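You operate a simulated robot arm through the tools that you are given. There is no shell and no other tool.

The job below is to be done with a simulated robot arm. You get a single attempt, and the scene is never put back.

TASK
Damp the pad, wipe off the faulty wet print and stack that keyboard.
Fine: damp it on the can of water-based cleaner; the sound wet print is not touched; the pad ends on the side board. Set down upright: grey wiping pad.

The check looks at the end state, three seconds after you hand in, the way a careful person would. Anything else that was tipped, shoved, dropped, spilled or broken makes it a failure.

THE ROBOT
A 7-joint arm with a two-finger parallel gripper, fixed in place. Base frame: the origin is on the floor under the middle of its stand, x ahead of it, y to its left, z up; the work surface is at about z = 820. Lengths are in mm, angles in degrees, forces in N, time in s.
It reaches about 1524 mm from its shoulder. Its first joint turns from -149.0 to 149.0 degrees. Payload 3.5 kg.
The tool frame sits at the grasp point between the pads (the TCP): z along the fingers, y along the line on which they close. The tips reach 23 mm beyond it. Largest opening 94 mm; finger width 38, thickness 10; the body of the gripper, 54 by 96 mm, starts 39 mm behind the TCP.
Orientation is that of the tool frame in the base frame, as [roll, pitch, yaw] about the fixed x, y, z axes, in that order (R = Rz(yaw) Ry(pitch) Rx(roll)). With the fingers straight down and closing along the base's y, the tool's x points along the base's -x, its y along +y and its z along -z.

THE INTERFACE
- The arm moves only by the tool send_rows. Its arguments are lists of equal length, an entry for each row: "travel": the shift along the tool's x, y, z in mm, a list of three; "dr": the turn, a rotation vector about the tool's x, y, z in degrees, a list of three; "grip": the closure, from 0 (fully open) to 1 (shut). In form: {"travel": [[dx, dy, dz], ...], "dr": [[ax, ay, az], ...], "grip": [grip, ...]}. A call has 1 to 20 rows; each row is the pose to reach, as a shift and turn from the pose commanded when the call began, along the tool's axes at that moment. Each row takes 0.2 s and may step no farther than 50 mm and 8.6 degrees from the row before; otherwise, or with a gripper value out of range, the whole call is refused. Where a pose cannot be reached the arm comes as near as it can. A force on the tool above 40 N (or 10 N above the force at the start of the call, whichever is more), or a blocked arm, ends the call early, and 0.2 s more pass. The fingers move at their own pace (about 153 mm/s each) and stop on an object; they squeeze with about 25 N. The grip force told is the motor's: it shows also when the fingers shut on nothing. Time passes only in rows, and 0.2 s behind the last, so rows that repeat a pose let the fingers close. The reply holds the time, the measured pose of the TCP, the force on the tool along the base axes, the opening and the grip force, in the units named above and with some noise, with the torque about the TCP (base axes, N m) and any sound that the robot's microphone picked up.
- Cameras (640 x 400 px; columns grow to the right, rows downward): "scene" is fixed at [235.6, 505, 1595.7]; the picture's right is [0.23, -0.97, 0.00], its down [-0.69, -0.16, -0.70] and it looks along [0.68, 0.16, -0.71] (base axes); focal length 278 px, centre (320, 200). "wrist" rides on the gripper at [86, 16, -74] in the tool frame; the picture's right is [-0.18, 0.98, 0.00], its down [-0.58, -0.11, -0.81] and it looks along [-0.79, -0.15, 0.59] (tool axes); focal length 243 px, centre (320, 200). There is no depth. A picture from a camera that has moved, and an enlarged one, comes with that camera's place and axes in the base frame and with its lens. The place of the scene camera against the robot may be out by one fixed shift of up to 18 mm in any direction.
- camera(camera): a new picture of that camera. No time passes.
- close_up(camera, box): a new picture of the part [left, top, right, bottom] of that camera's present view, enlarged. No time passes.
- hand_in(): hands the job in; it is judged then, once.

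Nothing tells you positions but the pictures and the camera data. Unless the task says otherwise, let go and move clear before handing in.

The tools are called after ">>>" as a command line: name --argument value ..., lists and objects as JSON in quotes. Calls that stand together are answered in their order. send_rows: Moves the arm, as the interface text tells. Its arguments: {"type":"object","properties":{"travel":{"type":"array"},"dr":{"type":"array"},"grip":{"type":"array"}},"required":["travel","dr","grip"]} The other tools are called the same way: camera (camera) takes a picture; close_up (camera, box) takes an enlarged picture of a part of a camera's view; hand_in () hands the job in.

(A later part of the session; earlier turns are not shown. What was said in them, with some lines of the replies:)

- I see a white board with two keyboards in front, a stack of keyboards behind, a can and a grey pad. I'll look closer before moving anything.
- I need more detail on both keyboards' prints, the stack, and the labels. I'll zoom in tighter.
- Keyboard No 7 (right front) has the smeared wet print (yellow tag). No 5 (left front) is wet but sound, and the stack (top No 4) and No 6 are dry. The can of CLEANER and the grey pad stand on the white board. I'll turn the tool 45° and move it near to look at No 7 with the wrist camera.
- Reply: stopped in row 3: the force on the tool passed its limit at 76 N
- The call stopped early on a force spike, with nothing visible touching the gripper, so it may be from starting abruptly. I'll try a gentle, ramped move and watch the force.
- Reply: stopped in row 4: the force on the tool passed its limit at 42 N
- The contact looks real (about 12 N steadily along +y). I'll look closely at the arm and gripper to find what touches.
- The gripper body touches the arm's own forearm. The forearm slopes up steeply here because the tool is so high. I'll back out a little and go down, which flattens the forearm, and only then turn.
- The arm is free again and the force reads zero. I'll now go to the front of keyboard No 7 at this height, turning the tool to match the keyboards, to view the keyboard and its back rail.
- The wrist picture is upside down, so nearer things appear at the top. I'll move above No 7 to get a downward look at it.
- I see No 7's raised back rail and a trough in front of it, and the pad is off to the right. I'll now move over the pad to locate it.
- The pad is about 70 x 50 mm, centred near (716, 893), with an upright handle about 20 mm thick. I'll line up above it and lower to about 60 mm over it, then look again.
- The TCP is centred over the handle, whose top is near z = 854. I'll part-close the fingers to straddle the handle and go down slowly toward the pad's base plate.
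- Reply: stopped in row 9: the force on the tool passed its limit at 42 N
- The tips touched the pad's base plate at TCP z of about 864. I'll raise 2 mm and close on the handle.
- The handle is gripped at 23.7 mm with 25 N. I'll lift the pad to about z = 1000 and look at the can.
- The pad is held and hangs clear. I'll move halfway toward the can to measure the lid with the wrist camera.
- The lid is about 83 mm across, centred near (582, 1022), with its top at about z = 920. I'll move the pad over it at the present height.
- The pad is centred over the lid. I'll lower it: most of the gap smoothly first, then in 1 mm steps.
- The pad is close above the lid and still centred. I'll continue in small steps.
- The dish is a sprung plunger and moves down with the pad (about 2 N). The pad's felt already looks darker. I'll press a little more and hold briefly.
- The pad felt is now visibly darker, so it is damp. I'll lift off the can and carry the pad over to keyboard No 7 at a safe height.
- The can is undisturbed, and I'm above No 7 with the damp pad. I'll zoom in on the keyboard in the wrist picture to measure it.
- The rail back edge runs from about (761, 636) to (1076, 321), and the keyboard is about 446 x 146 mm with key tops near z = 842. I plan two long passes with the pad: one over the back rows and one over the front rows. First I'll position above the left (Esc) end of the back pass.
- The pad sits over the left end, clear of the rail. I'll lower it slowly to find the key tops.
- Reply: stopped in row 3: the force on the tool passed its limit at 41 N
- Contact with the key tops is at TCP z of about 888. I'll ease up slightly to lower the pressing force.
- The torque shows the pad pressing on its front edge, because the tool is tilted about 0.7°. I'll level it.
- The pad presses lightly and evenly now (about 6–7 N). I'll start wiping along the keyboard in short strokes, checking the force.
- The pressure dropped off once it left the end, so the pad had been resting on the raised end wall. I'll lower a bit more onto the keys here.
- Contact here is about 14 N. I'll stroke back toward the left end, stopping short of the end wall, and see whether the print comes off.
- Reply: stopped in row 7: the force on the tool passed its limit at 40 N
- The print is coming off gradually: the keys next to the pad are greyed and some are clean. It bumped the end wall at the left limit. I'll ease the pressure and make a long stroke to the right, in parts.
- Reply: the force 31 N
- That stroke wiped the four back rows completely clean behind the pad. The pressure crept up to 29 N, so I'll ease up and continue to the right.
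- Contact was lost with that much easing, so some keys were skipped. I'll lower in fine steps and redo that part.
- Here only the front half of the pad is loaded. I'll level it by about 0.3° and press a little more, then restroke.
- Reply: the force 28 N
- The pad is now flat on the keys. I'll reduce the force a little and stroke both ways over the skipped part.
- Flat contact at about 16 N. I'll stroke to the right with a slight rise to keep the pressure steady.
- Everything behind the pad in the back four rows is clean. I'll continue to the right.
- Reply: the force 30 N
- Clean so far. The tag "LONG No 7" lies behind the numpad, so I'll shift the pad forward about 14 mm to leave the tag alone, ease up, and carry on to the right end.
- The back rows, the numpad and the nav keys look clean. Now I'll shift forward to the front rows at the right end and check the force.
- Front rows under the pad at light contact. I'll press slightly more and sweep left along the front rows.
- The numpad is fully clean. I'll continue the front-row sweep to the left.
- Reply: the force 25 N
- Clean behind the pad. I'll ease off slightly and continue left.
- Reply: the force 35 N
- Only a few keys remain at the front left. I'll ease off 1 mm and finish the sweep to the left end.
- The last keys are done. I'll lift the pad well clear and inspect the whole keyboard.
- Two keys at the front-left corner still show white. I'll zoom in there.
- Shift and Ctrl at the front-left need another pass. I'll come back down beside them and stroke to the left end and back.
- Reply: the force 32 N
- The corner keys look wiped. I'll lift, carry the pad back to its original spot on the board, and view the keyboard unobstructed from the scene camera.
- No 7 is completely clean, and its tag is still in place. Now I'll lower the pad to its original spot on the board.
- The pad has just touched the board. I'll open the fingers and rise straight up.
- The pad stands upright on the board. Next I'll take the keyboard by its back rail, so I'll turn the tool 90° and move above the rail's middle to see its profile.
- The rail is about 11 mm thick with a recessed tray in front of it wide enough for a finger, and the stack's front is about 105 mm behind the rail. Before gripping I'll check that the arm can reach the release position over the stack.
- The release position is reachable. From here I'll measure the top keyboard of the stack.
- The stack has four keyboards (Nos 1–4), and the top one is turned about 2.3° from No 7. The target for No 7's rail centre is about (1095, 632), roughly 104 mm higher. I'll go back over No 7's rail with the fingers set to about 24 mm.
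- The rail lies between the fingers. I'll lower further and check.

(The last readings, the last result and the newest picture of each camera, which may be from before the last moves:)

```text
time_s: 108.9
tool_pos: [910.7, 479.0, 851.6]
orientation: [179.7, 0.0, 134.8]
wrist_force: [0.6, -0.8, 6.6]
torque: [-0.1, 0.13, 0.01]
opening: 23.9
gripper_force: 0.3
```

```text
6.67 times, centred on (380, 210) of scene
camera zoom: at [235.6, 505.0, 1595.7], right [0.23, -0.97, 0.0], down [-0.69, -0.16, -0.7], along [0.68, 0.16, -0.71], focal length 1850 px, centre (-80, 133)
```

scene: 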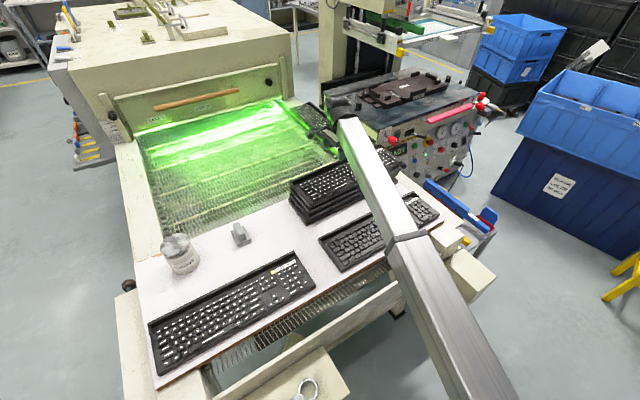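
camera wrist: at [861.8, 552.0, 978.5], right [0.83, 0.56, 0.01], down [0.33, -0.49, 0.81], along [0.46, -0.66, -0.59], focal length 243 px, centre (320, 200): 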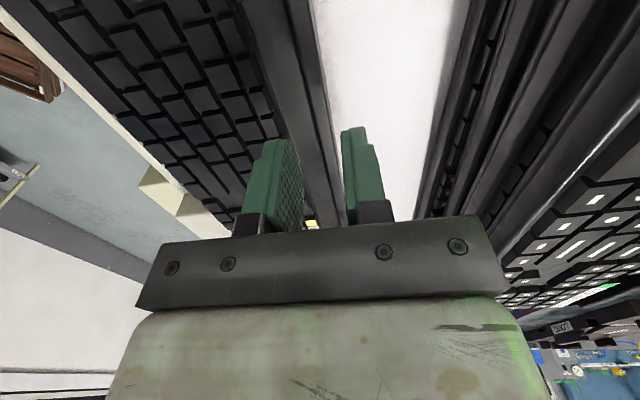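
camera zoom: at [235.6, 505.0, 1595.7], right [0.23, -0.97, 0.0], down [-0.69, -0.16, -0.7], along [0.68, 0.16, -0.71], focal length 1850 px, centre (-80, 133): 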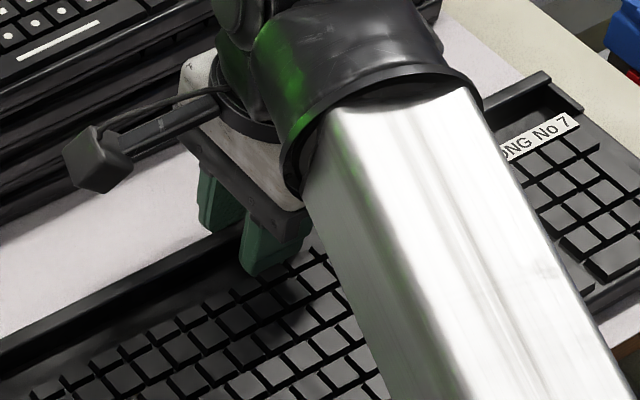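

The front fingertip touched the tray floor, about 18 mm below the rail top, so there's a deep grip on the rail. I'll raise 1.5 mm and close.

>>> send_rows --travel '[[0, 0, -0.8], [0, 0, -1.5], [0, 0, -1.5], [0, 0, -1.5], [0, 0, -1.5], [0, 0, -1.5], [0, 0, -1.5]]' --dr '[[0, 0, 0], [0, 0, 0], [0, 0, 0], [0, 0, 0], [0, 0, 0], [0, 0, 0], [0, 0, 0]]' --grip '[0.745, 0.745, 0.8, 0.86, 0.93, 1, 1]'

>>> close_up --camera "wrist" --box '[220, 60, 420, 240]'

```text
time_s: 110.5
tool_pos: [910.8, 478.3, 852.1]
orientation: [179.7, 0.0, 134.9]
wrist_force: [0.3, 1.4, 0.0]
torque: [-0.13, 0.03, -0.02]
opening: 9.6
gripper_force: 25.1
```

```text
2.22 times, centred on (320, 150) of wrist
camera zoom: at [861.3, 550.9, 926.2], right [0.83, 0.56, 0.01], down [0.33, -0.49, 0.81], along [0.46, -0.66, -0.59], focal length 539 px, centre (320, 311)
```

zoom: 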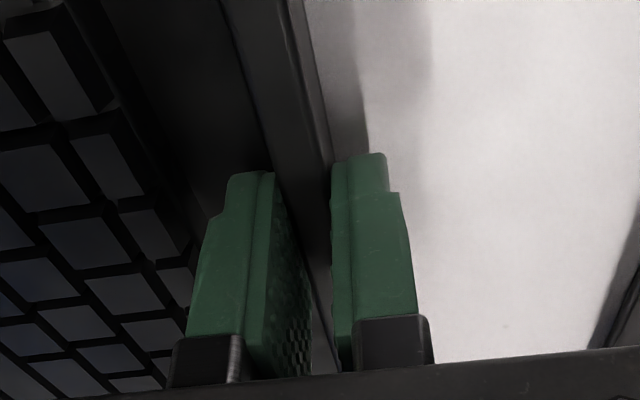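

The rail is gripped (9.6 mm, 25 N). I'll raise it a few millimetres and read force and torque to judge the weight.

>>> send_rows --travel '[[0, 0, -1], [0, 0, -2], [0, 0, -3], [0, 0, -4], [0, 0, -5], [0, 0, -5]]' --dr '[[0, 0, 0], [0, 0, 0], [0, 0, 0], [0, 0, 0], [0, 0, 0], [0, 0, 0]]' --grip '[1, 1, 1, 1, 1, 1]'

>>> close_up --camera "wrist" --box '[220, 60, 420, 240]'

>>> close_up --camera "scene" --box '[310, 180, 450, 280]'

```text
time_s: 111.9
tool_pos: [910.3, 479.7, 856.8]
orientation: [179.6, 0.0, 134.9]
wrist_force: [0.4, 0.2, -5.2]
torque: [0.16, -0.15, 0.0]
opening: 9.8
gripper_force: 24.8
```

```text
2.22 times, centred on (320, 150) of wrist
camera zoom: at [861.2, 551.4, 931.4], right [0.83, 0.56, 0.01], down [0.33, -0.49, 0.81], along [0.46, -0.66, -0.59], focal length 539 px, centre (320, 311)
```

zoom: 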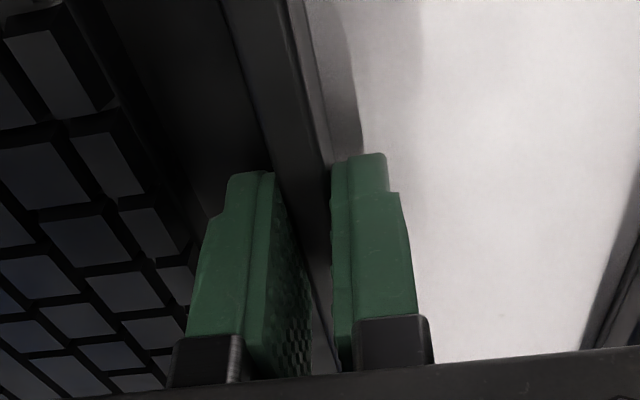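

```text
4.00 times, centred on (380, 230) of scene
camera zoom: at [235.6, 505.0, 1595.7], right [0.23, -0.97, 0.0], down [-0.69, -0.16, -0.7], along [0.68, 0.16, -0.71], focal length 1110 px, centre (80, 80)
```

zoom: 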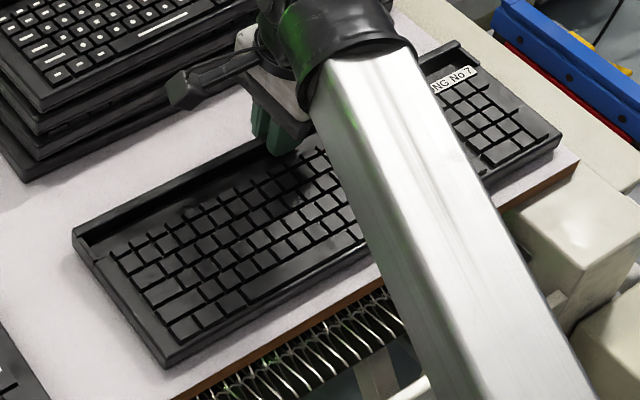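

>>> send_rows --travel '[[0, 0, -1.5], [0, 0, -3], [0, 0, -5], [0, 0, -7], [0, 0, -9], [0, 0, -10], [0, 0, -10]]' --dr '[[0, 0, 0], [0, 0, 0], [0, 0, 0], [0, 0, 0], [0, 0, 0], [0, 0, 0], [0, 0, 0]]' --grip '[1, 1, 1, 1, 1, 1, 1]'

>>> close_up --camera "wrist" --box '[220, 60, 420, 240]'

>>> close_up --camera "scene" --box '[310, 180, 450, 280]'

```text
time_s: 113.5
tool_pos: [912.7, 479.9, 868.3]
orientation: [179.7, -0.1, 135.0]
wrist_force: [0.5, -0.5, -4.8]
torque: [0.18, -0.14, 0.01]
opening: 9.7
gripper_force: 24.7
```

```text
2.22 times, centred on (320, 150) of wrist
camera zoom: at [861.4, 551.1, 941.9], right [0.83, 0.56, 0.01], down [0.33, -0.49, 0.81], along [0.46, -0.66, -0.59], focal length 539 px, centre (320, 311)
```

zoom: 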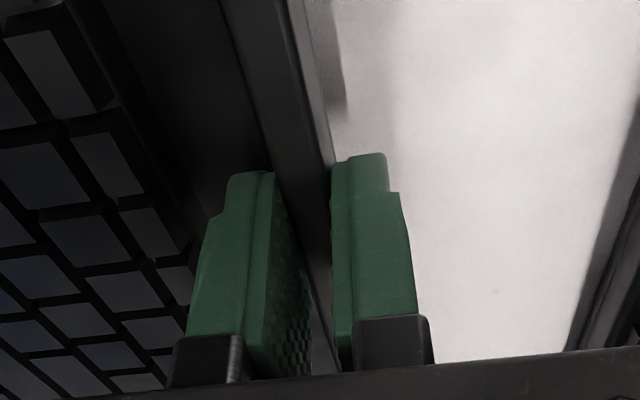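

```text
4.00 times, centred on (380, 230) of scene
camera zoom: at [235.6, 505.0, 1595.7], right [0.23, -0.97, 0.0], down [-0.69, -0.16, -0.7], along [0.68, 0.16, -0.71], focal length 1110 px, centre (80, 80)
```

zoom: 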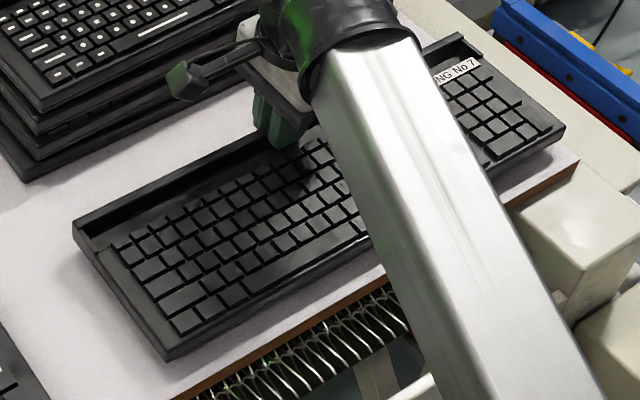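

The keyboard is fully lifted (about 5 N), level, with steady torque, so the grip holds. I'll raise it gently to clear the stack.

>>> send_rows --travel '[[0, 0, -1], [0, 0, -4], [0, 0, -9], [0, 0, -16], [0, 0, -24], [0, 0, -33], [0, 0, -43], [0, 0, -53], [0, 0, -63], [0, 0, -73], [0, 0, -83], [0, 0, -92], [0, 0, -100], [0, 0, -107], [0, 0, -113], [0, 0, -117], [0, 0, -119], [0, 0, -120]]' --dr '[[0, 0, 0], [0, 0, 0], [0, 0, 0], [0, 0, 0], [0, 0, 0], [0, 0, 0], [0, 0, 0], [0, 0, 0], [0, 0, 0], [0, 0, 0], [0, 0, 0], [0, 0, 0], [0, 0, 0], [0, 0, 0], [0, 0, 0], [0, 0, 0], [0, 0, 0], [0, 0, 0]]' --grip '[1, 1, 1, 1, 1, 1, 1, 1, 1, 1, 1, 1, 1, 1, 1, 1, 1, 1]'

>>> camera --camera "wrist"

>>> camera --camera "scene"

```text
time_s: 117.3
tool_pos: [911.7, 480.0, 987.8]
orientation: [179.7, 0.0, 134.9]
wrist_force: [-0.3, 0.2, -4.2]
torque: [0.17, -0.13, -0.02]
opening: 9.8
gripper_force: 25.8
```

```text
taken
camera wrist: at [860.8, 551.0, 1061.6], right [0.83, 0.56, 0.01], down [0.33, -0.49, 0.81], along [0.46, -0.66, -0.59], focal length 243 px, centre (320, 200)
```

wrist: 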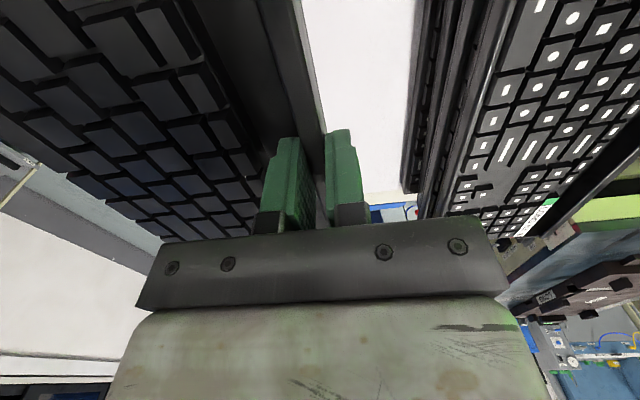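

```text
taken
```

scene: 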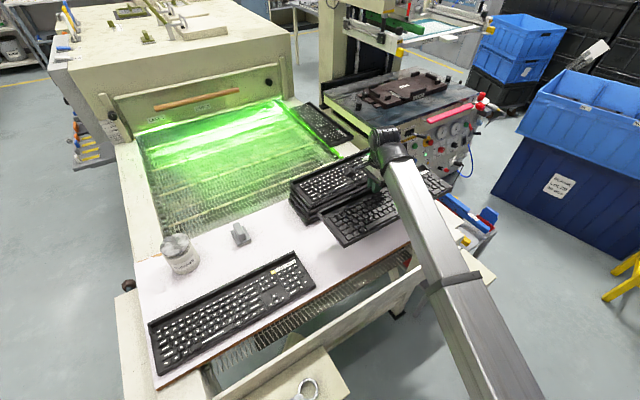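

The keyboard hangs level about 30 mm above the stack's height. I'll carry it slowly over the stack, turning 2.3° to match.

>>> send_rows --travel '[[-0.1, 1.5, 0], [-0.5, 6, 0], [-1.2, 13, 0], [-2.1, 23, 0], [-3.3, 36, 0], [-4.7, 51, 0], [-6.3, 69, 0], [-8, 88, 0], [-9.9, 108, 0], [-11.7, 128, 0], [-13.5, 148, 0], [-15.3, 167, 0], [-17, 185, 0], [-18.5, 201, 0], [-19.7, 214, 0], [-20.6, 225, 0], [-21.3, 232, 0], [-21.6, 236, 0], [-21.7, 237, 0]]' --dr '[[0, 0, 0], [0, 0, -0.1], [0, 0, -0.2], [0, 0, -0.3], [0, 0, -0.4], [0, 0, -0.5], [0, 0, -0.7], [0, 0, -0.9], [0, 0, -1.1], [0, 0, -1.3], [0, 0, -1.5], [0, 0, -1.6], [0, 0, -1.8], [0, 0, -1.9], [0, 0, -2.1], [0, 0, -2.2], [0, 0, -2.3], [0, 0, -2.3], [0, 0, -2.3]]' --grip '[1, 1, 1, 1, 1, 1, 1, 1, 1, 1, 1, 1, 1, 1, 1, 1, 1, 1, 1]'

>>> camera --camera "wrist"

>>> camera --camera "scene"

>>> close_up --camera "scene" --box '[270, 130, 430, 230]'

```text
time_s: 121.3
tool_pos: [1094.3, 631.8, 987.1]
orientation: [179.7, 0.0, 137.1]
wrist_force: [0.0, 0.7, -3.8]
torque: [0.15, -0.12, 0.02]
opening: 9.9
gripper_force: 25.1
```

```text
taken
camera wrist: at [1040.7, 701.1, 1062.3], right [0.8, 0.6, 0.01], down [0.35, -0.48, 0.81], along [0.48, -0.65, -0.59], focal length 243 px, centre (320, 200)
```

wrist: 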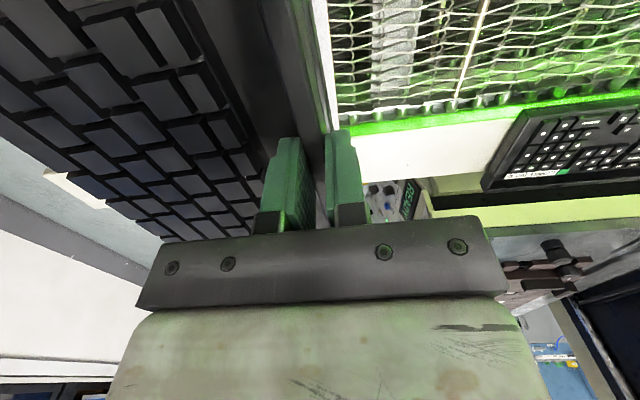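

```text
taken
```

scene: 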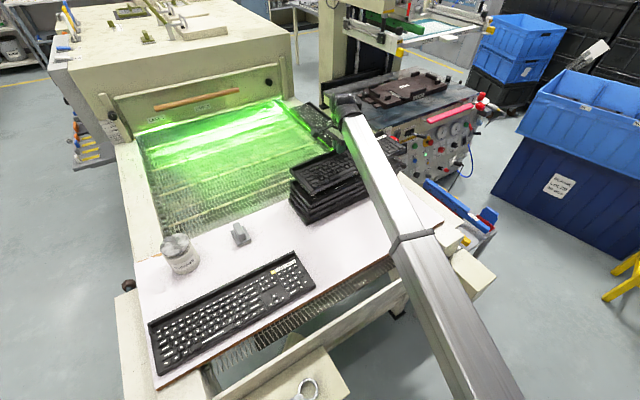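

```text
4.00 times, centred on (350, 180) of scene
camera zoom: at [235.6, 505.0, 1595.7], right [0.23, -0.97, 0.0], down [-0.69, -0.16, -0.7], along [0.68, 0.16, -0.71], focal length 1110 px, centre (200, 280)
```

zoom: 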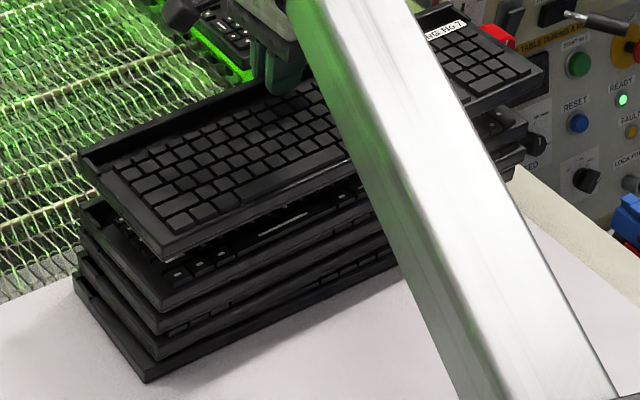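

No 7 lines up well with the top of the stack. I'll lower it: 22 mm first, then in small steps.

>>> send_rows --travel '[[0, 0, 1], [0, 0, 3], [0, 0, 6], [0, 0, 10], [0, 0, 14], [0, 0, 17], [0, 0, 19], [0, 0, 20]]' --dr '[[0, 0, 0], [0, 0, 0], [0, 0, 0], [0, 0, 0], [0, 0, 0], [0, 0, 0], [0, 0, 0], [0, 0, 0]]' --grip '[1, 1, 1, 1, 1, 1, 1, 1]'

>>> close_up --camera "scene" --box '[270, 130, 430, 230]'

>>> close_up --camera "scene" --box '[282, 170, 346, 230]'

```text
time_s: 123.1
tool_pos: [1094.0, 632.3, 967.7]
orientation: [179.7, 0.1, 137.2]
wrist_force: [-0.2, -0.7, -4.3]
torque: [0.17, -0.13, 0.0]
opening: 9.7
gripper_force: 25.3
```

```text
4.00 times, centred on (350, 180) of scene
camera zoom: at [235.6, 505.0, 1595.7], right [0.23, -0.97, 0.0], down [-0.69, -0.16, -0.7], along [0.68, 0.16, -0.71], focal length 1110 px, centre (200, 280)
```

zoom: 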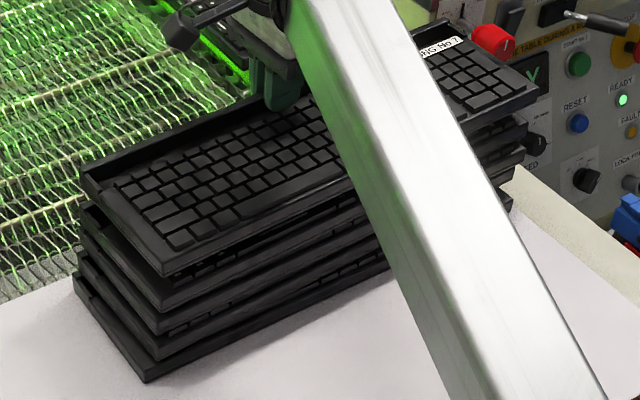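

```text
6.67 times, centred on (314, 200) of scene
camera zoom: at [235.6, 505.0, 1595.7], right [0.23, -0.97, 0.0], down [-0.69, -0.16, -0.7], along [0.68, 0.16, -0.71], focal length 1850 px, centre (360, 200)
```

zoom: 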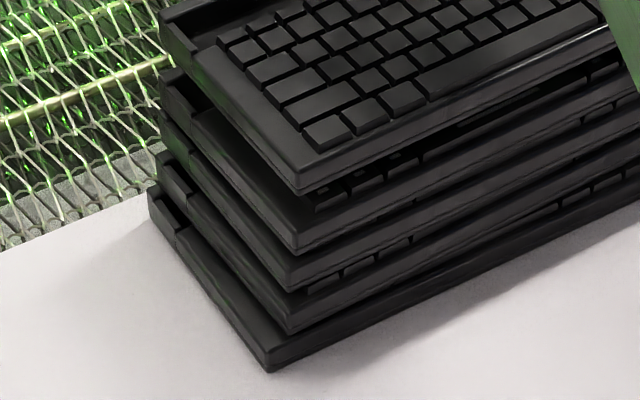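

>>> send_rows --travel '[[0, 0, 1], [0, 0, 2.5], [0, 0, 4], [0, 0, 5.5], [0, 0, 7], [0, 0, 8]]' --dr '[[0, 0, 0], [0, 0, 0], [0, 0, 0], [0, 0, 0], [0, 0, 0], [0, 0, 0]]' --grip '[1, 1, 1, 1, 1, 1]'

>>> close_up --camera "scene" --box '[282, 170, 346, 230]'

```text
time_s: 124.5
tool_pos: [1095.8, 632.0, 960.1]
orientation: [179.8, 0.0, 137.1]
wrist_force: [0.3, 0.2, -4.3]
torque: [0.17, -0.15, -0.01]
opening: 10.0
gripper_force: 25.1
```

```text
6.67 times, centred on (314, 200) of scene
camera zoom: at [235.6, 505.0, 1595.7], right [0.23, -0.97, 0.0], down [-0.69, -0.16, -0.7], along [0.68, 0.16, -0.71], focal length 1850 px, centre (360, 200)
```

zoom: 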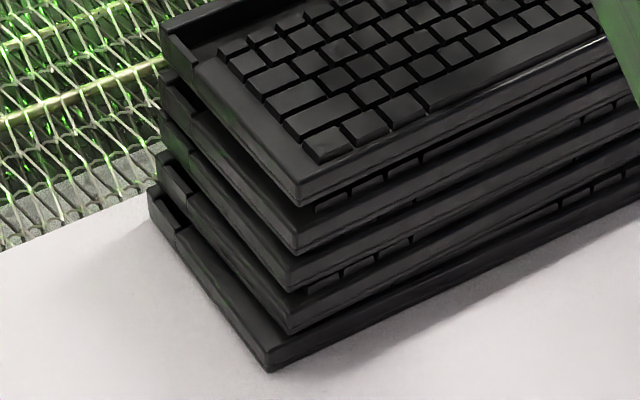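

>>> send_rows --travel '[[0, 0, 0.8], [0, 0, 1.6], [0, 0, 2.4], [0, 0, 3]]' --dr '[[0, 0, 0], [0, 0, 0], [0, 0, 0], [0, 0, 0]]' --grip '[1, 1, 1, 1]'

```text
time_s: 125.5
tool_pos: [1093.3, 632.1, 956.9]
orientation: [179.7, 0.0, 137.2]
wrist_force: [0.8, -0.4, -4.7]
torque: [0.16, -0.12, 0.0]
opening: 9.9
gripper_force: 25.4
```

>>> send_rows --travel '[[0, 0, 0.7], [0, 0, 1.4], [0, 0, 2], [0, 0, 2]]' --dr '[[0, 0, 0], [0, 0, 0], [0, 0, 0], [0, 0, 0]]' --grip '[1, 1, 1, 1]'

>>> close_up --camera "scene" --box '[282, 170, 346, 230]'

```text
time_s: 126.5
tool_pos: [1095.8, 631.0, 955.4]
orientation: [179.6, 0.0, 137.2]
wrist_force: [0.7, 0.1, -3.8]
torque: [0.2, -0.16, 0.01]
opening: 9.9
gripper_force: 25.2
```

```text
6.67 times, centred on (314, 200) of scene
camera zoom: at [235.6, 505.0, 1595.7], right [0.23, -0.97, 0.0], down [-0.69, -0.16, -0.7], along [0.68, 0.16, -0.71], focal length 1850 px, centre (360, 200)
```

zoom: 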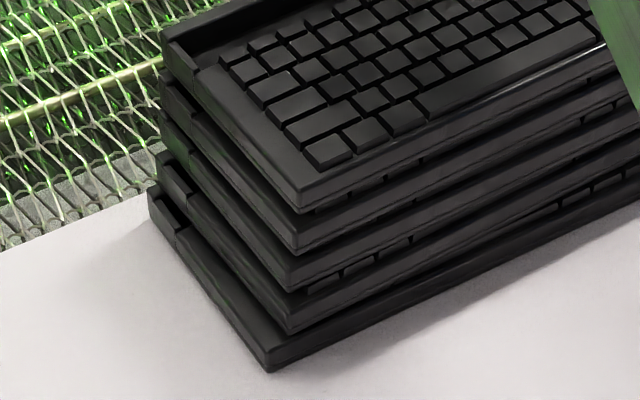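

>>> send_rows --travel '[[0, 0, 0.6], [0, 0, 1.2], [0, 0, 1.2]]' --dr '[[0, 0, 0], [0, 0, 0], [0, 0, 0]]' --grip '[1, 1, 1]'

```text
time_s: 127.3
tool_pos: [1095.1, 632.4, 954.6]
orientation: [179.6, 0.0, 137.1]
wrist_force: [-0.3, 0.4, -5.3]
torque: [0.16, -0.11, 0.0]
opening: 9.9
gripper_force: 25.1
```

>>> send_rows --travel '[[0, 0, 0.6], [0, 0, 1.2], [0, 0, 1.6], [0, 0, 1.6]]' --dr '[[0, 0, 0], [0, 0, 0], [0, 0, 0], [0, 0, 0]]' --grip '[1, 1, 1, 1]'

>>> close_up --camera "scene" --box '[282, 170, 346, 230]'

```text
time_s: 128.3
tool_pos: [1094.8, 633.0, 952.6]
orientation: [179.8, 0.0, 137.1]
wrist_force: [1.3, 0.1, -2.4]
torque: [-0.06, 0.08, -0.03]
opening: 9.9
gripper_force: 24.6
```

```text
6.67 times, centred on (314, 200) of scene
camera zoom: at [235.6, 505.0, 1595.7], right [0.23, -0.97, 0.0], down [-0.69, -0.16, -0.7], along [0.68, 0.16, -0.71], focal length 1850 px, centre (360, 200)
```

zoom: 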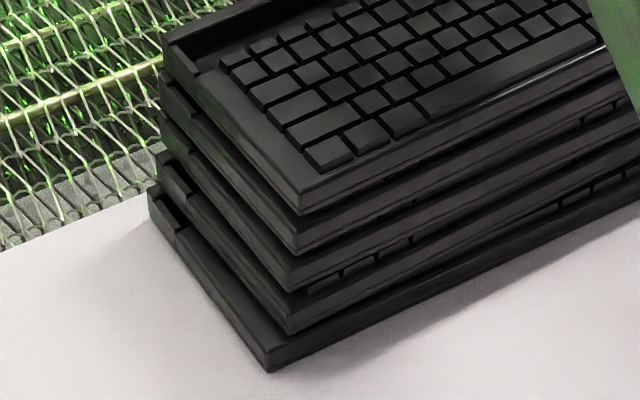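

The front has touched. A little more to seat the rail side.

>>> send_rows --travel '[[0, 0, 0.4], [0, 0, 0.7], [0, 0, 0.7]]' --dr '[[0, 0, 0], [0, 0, 0], [0, 0, 0]]' --grip '[1, 1, 1]'

```text
time_s: 129.1
tool_pos: [1095.0, 630.5, 950.8]
orientation: [179.7, 0.1, 137.2]
wrist_force: [0.9, 0.2, -0.3]
torque: [-0.01, 0.21, -0.04]
opening: 9.9
gripper_force: 24.8
```

>>> send_rows --travel '[[0, 0, 0.4], [0, 0, 0.6], [0, 0, 0.6]]' --dr '[[0, 0, 0], [0, 0, 0], [0, 0, 0]]' --grip '[1, 1, 1]'

>>> close_up --camera "scene" --box '[270, 130, 430, 230]'

>>> camera --camera "wrist"

```text
time_s: 129.9
tool_pos: [1095.1, 631.8, 951.5]
orientation: [179.6, 0.1, 137.2]
wrist_force: [4.1, 2.4, 8.5]
torque: [-0.02, 0.1, -0.06]
opening: 9.8
gripper_force: 24.9
```

```text
4.00 times, centred on (350, 180) of scene
camera zoom: at [235.6, 505.0, 1595.7], right [0.23, -0.97, 0.0], down [-0.69, -0.16, -0.7], along [0.68, 0.16, -0.71], focal length 1110 px, centre (200, 280)
```

zoom: 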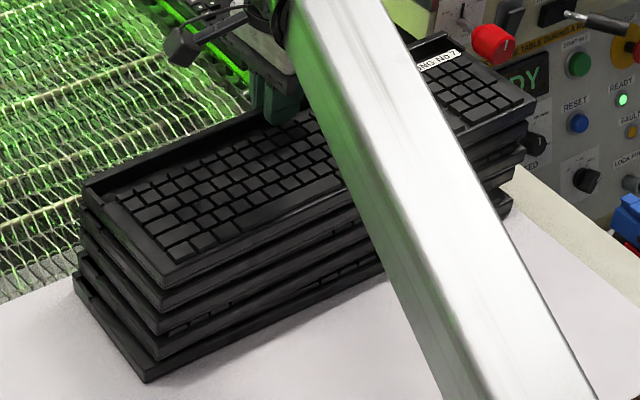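

```text
taken
camera wrist: at [1041.4, 700.7, 1026.3], right [0.8, 0.6, 0.01], down [0.35, -0.48, 0.81], along [0.48, -0.64, -0.59], focal length 243 px, centre (320, 200)
```

wrist: 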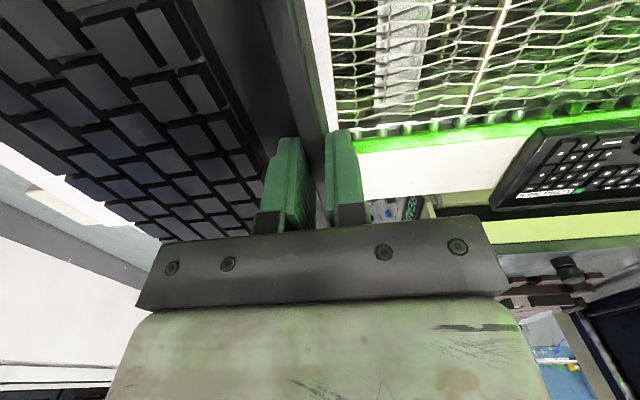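

Seated: the stack now carries the keyboard. I'll relax the pressure, then open the fingers a little to let go of the rail.

>>> send_rows --travel '[[0, 0, -0.3], [0, 0, -0.5], [0, 0, -0.5]]' --dr '[[0, 0, 0], [0, 0, 0], [0, 0, 0]]' --grip '[1, 1, 1]'

```text
time_s: 130.7
tool_pos: [1094.2, 631.1, 951.0]
orientation: [179.8, 0.2, 137.2]
wrist_force: [3.3, 2.9, 6.6]
torque: [-0.17, -0.07, 0.06]
opening: 9.8
gripper_force: 25.3
```

>>> send_rows --travel '[[0, 0, -0.3], [0, 0, -0.5], [0, 0, -0.5]]' --dr '[[0, 0, 0], [0, 0, 0], [0, 0, 0]]' --grip '[1, 1, 1]'

```text
time_s: 131.5
tool_pos: [1094.6, 630.1, 951.1]
orientation: [179.7, 0.0, 137.3]
wrist_force: [-1.3, 0.1, -2.2]
torque: [-0.2, -0.17, -0.1]
opening: 10.0
gripper_force: 25.3
```

>>> send_rows --travel '[[0, 0, 0], [0, 0, 0], [0, 0, 0], [0, 0, 0], [0, 0, 0]]' --dr '[[0, 0, 0], [0, 0, 0], [0, 0, 0], [0, 0, 0], [0, 0, 0]]' --grip '[0.88, 0.84, 0.8, 0.76, 0.76]'

>>> close_up --camera "wrist" --box '[220, 60, 420, 240]'

>>> close_up --camera "scene" --box '[270, 130, 430, 230]'

```text
time_s: 132.7
tool_pos: [1095.0, 631.3, 952.9]
orientation: [179.7, 0.0, 137.2]
wrist_force: [1.2, 0.2, 0.8]
torque: [-0.01, 0.03, 0.02]
opening: 22.4
gripper_force: 0.2
```

```text
2.22 times, centred on (320, 150) of wrist
camera zoom: at [1041.6, 701.1, 1027.0], right [0.8, 0.6, 0.01], down [0.35, -0.48, 0.81], along [0.48, -0.65, -0.59], focal length 539 px, centre (320, 311)
```

zoom: 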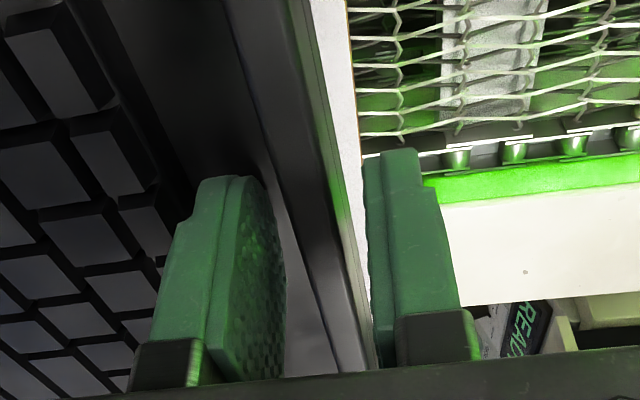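

```text
4.00 times, centred on (350, 180) of scene
camera zoom: at [235.6, 505.0, 1595.7], right [0.23, -0.97, 0.0], down [-0.69, -0.16, -0.7], along [0.68, 0.16, -0.71], focal length 1110 px, centre (200, 280)
```

zoom: 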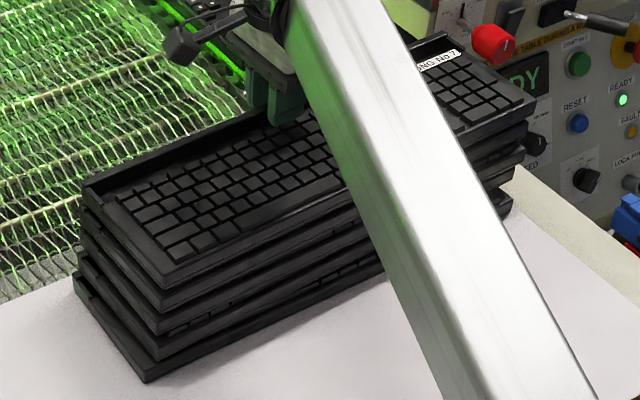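

Released cleanly, with both fingers clear of the rail. I'll lift straight up and then move back away from the stack.

>>> send_rows --travel '[[0, 0, -1], [0, 0, -4], [0, 0, -10], [0, 0, -19], [0, 0, -30], [0, 0, -40], [0, 0, -46], [0, 0, -48], [0, -4, -48], [0, -14, -48], [0, -32, -48], [0, -58, -48], [0, -90, -48], [0, -124, -48], [0, -158, -48], [0, -190, -48], [0, -218, -48], [0, -238, -48], [0, -248, -48], [0, -250, -48]]' --dr '[[0, 0, 0], [0, 0, 0], [0, 0, 0], [0, 0, 0], [0, 0, 0], [0, 0, 0], [0, 0, 0], [0, 0, 0], [0, 0, 0], [0, 0, 0], [0, 0, 0], [0, 0, 0], [0, 0, 0], [0, 0, 0], [0, 0, 0], [0, 0, 0], [0, 0, 0], [0, 0, 0], [0, 0, 0], [0, 0, 0]]' --grip '[0.76, 0.76, 0.76, 0.76, 0.76, 0.76, 0.76, 0.76, 0.76, 0.76, 0.6, 0.4, 0.2, 0, 0, 0, 0, 0, 0, 0]'

>>> camera --camera "scene"

>>> camera --camera "wrist"

>>> close_up --camera "scene" --box '[270, 130, 430, 230]'

```text
time_s: 136.9
tool_pos: [924.4, 448.1, 998.3]
orientation: [179.8, 0.0, 137.2]
wrist_force: [0.0, 0.3, -0.8]
torque: [0.0, -0.01, 0.03]
opening: 93.9
gripper_force: 0.1
```

```text
taken
```

scene: 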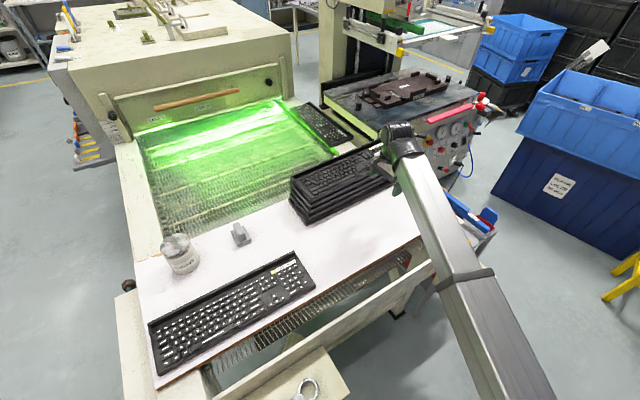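

```text
taken
camera wrist: at [871.4, 517.2, 1073.0], right [0.8, 0.6, 0.01], down [0.35, -0.48, 0.81], along [0.48, -0.65, -0.59], focal length 243 px, centre (320, 200)
```

wrist: 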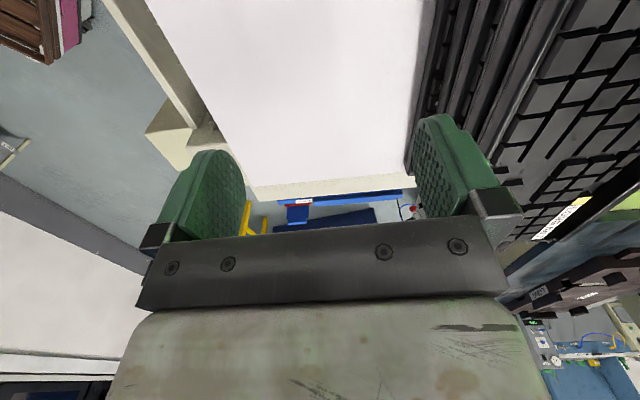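

```text
4.00 times, centred on (350, 180) of scene
camera zoom: at [235.6, 505.0, 1595.7], right [0.23, -0.97, 0.0], down [-0.69, -0.16, -0.7], along [0.68, 0.16, -0.71], focal length 1110 px, centre (200, 280)
```

zoom: 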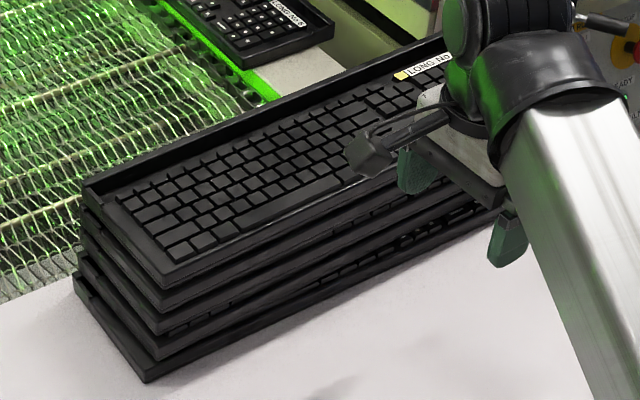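

No 7 lies on the stack, aligned. I'll retreat farther toward the robot and make a last check of everything.

>>> send_rows --travel '[[0, -4, 0], [0, -14, 0], [0, -32, 0], [0, -58, 0], [0, -88, 0], [0, -118, 0], [0, -148, 0], [0, -174, 0], [0, -194, 0], [0, -206, 0], [0, -210, 0]]' --dr '[[0, 0, 0], [0, 0, 0], [0, 0, 0], [0, 0, 0], [0, 0, 0], [0, 0, 0], [0, 0, 0], [0, 0, 0], [0, 0, 0], [0, 0, 0], [0, 0, 0]]' --grip '[0, 0, 0, 0, 0, 0, 0, 0, 0, 0, 0]'

>>> camera --camera "scene"

>>> close_up --camera "scene" --box '[280, 130, 430, 230]'

>>> close_up --camera "scene" --box '[370, 130, 434, 190]'

>>> close_up --camera "scene" --box '[140, 220, 320, 380]'

```text
time_s: 139.3
tool_pos: [781.1, 293.6, 996.5]
orientation: [179.7, 0.0, 137.2]
wrist_force: [0.2, -0.8, -0.7]
torque: [0.0, -0.01, -0.01]
opening: 94.1
gripper_force: 0.1
```

```text
taken
```

scene: 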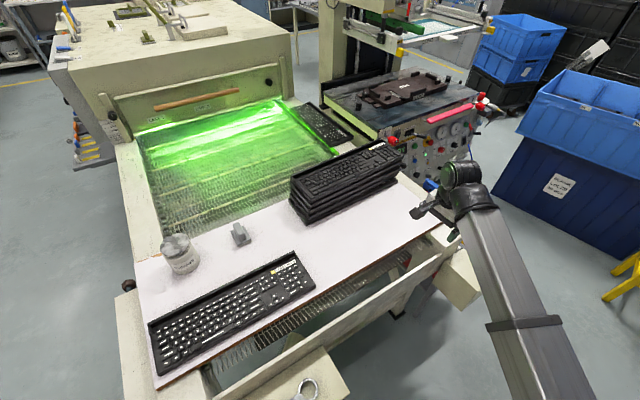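

```text
4.00 times, centred on (355, 180) of scene
camera zoom: at [235.6, 505.0, 1595.7], right [0.23, -0.97, 0.0], down [-0.69, -0.16, -0.7], along [0.68, 0.16, -0.71], focal length 1110 px, centre (180, 280)
```

zoom: 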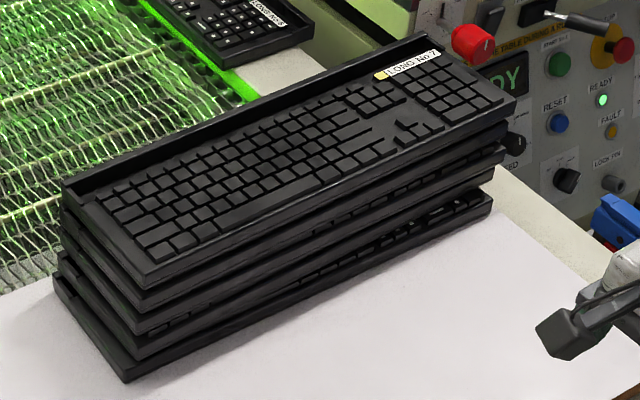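

```text
6.67 times, centred on (402, 160) of scene
camera zoom: at [235.6, 505.0, 1595.7], right [0.23, -0.97, 0.0], down [-0.69, -0.16, -0.7], along [0.68, 0.16, -0.71], focal length 1850 px, centre (-227, 467)
```

zoom: 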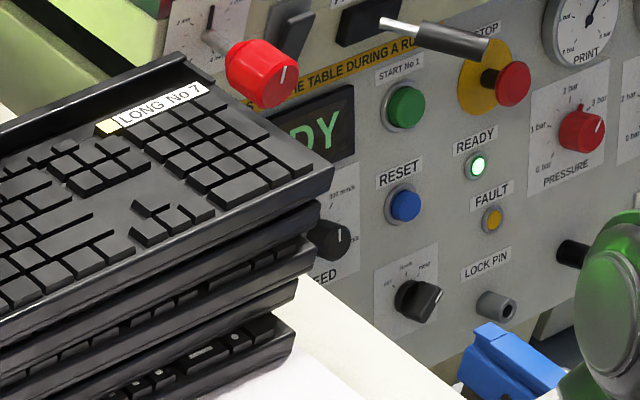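

```text
2.50 times, centred on (230, 300) of scene
camera zoom: at [235.6, 505.0, 1595.7], right [0.23, -0.97, 0.0], down [-0.69, -0.16, -0.7], along [0.68, 0.16, -0.71], focal length 694 px, centre (545, -50)
```

zoom: 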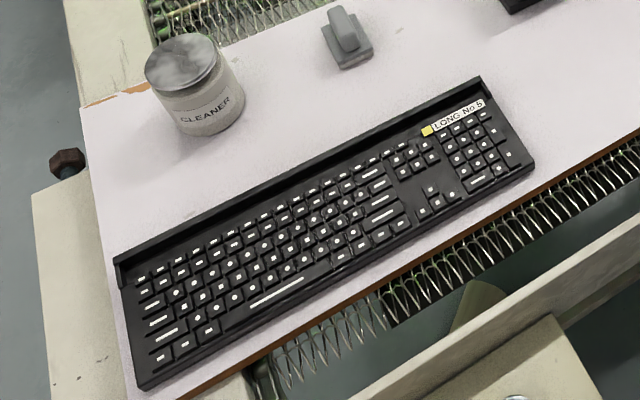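

Keyboard No 7 is wiped clean and lies square on the stack. The pad stands upright on the board, and the can and keyboard No 5 are untouched. The gripper is open and clear, so I'm handing in.

>>> hand_in

```text
The job is handed in.
```

I dampened the pad on the cleaner can, wiped the smeared print off keyboard No 7 and put that keyboard on the stack. The job is handed in, and I don't have the check's result.

- **Keyboard No 7:** every key in the last pictures is bare, and its name tag is still in place. It sits level on top of No 4, turned about 2.3° to line up with it.
- **Keyboard No 5 (sound wet print):** I never touched it, and its print looks unchanged.
- **Pad:** it stands upright back at its original spot on the white board. I took that board to be the "side board"; nothing in the scene labelled it.
- **Can:** its dish is a sprung plunger, which I pressed lightly to wet the pad. The can stayed where it was.

Early on, the gripper bumped the arm's own forearm twice and the robot stopped itself. Nothing in the scene was hit. The gripper was open and clear of everything when I handed in.
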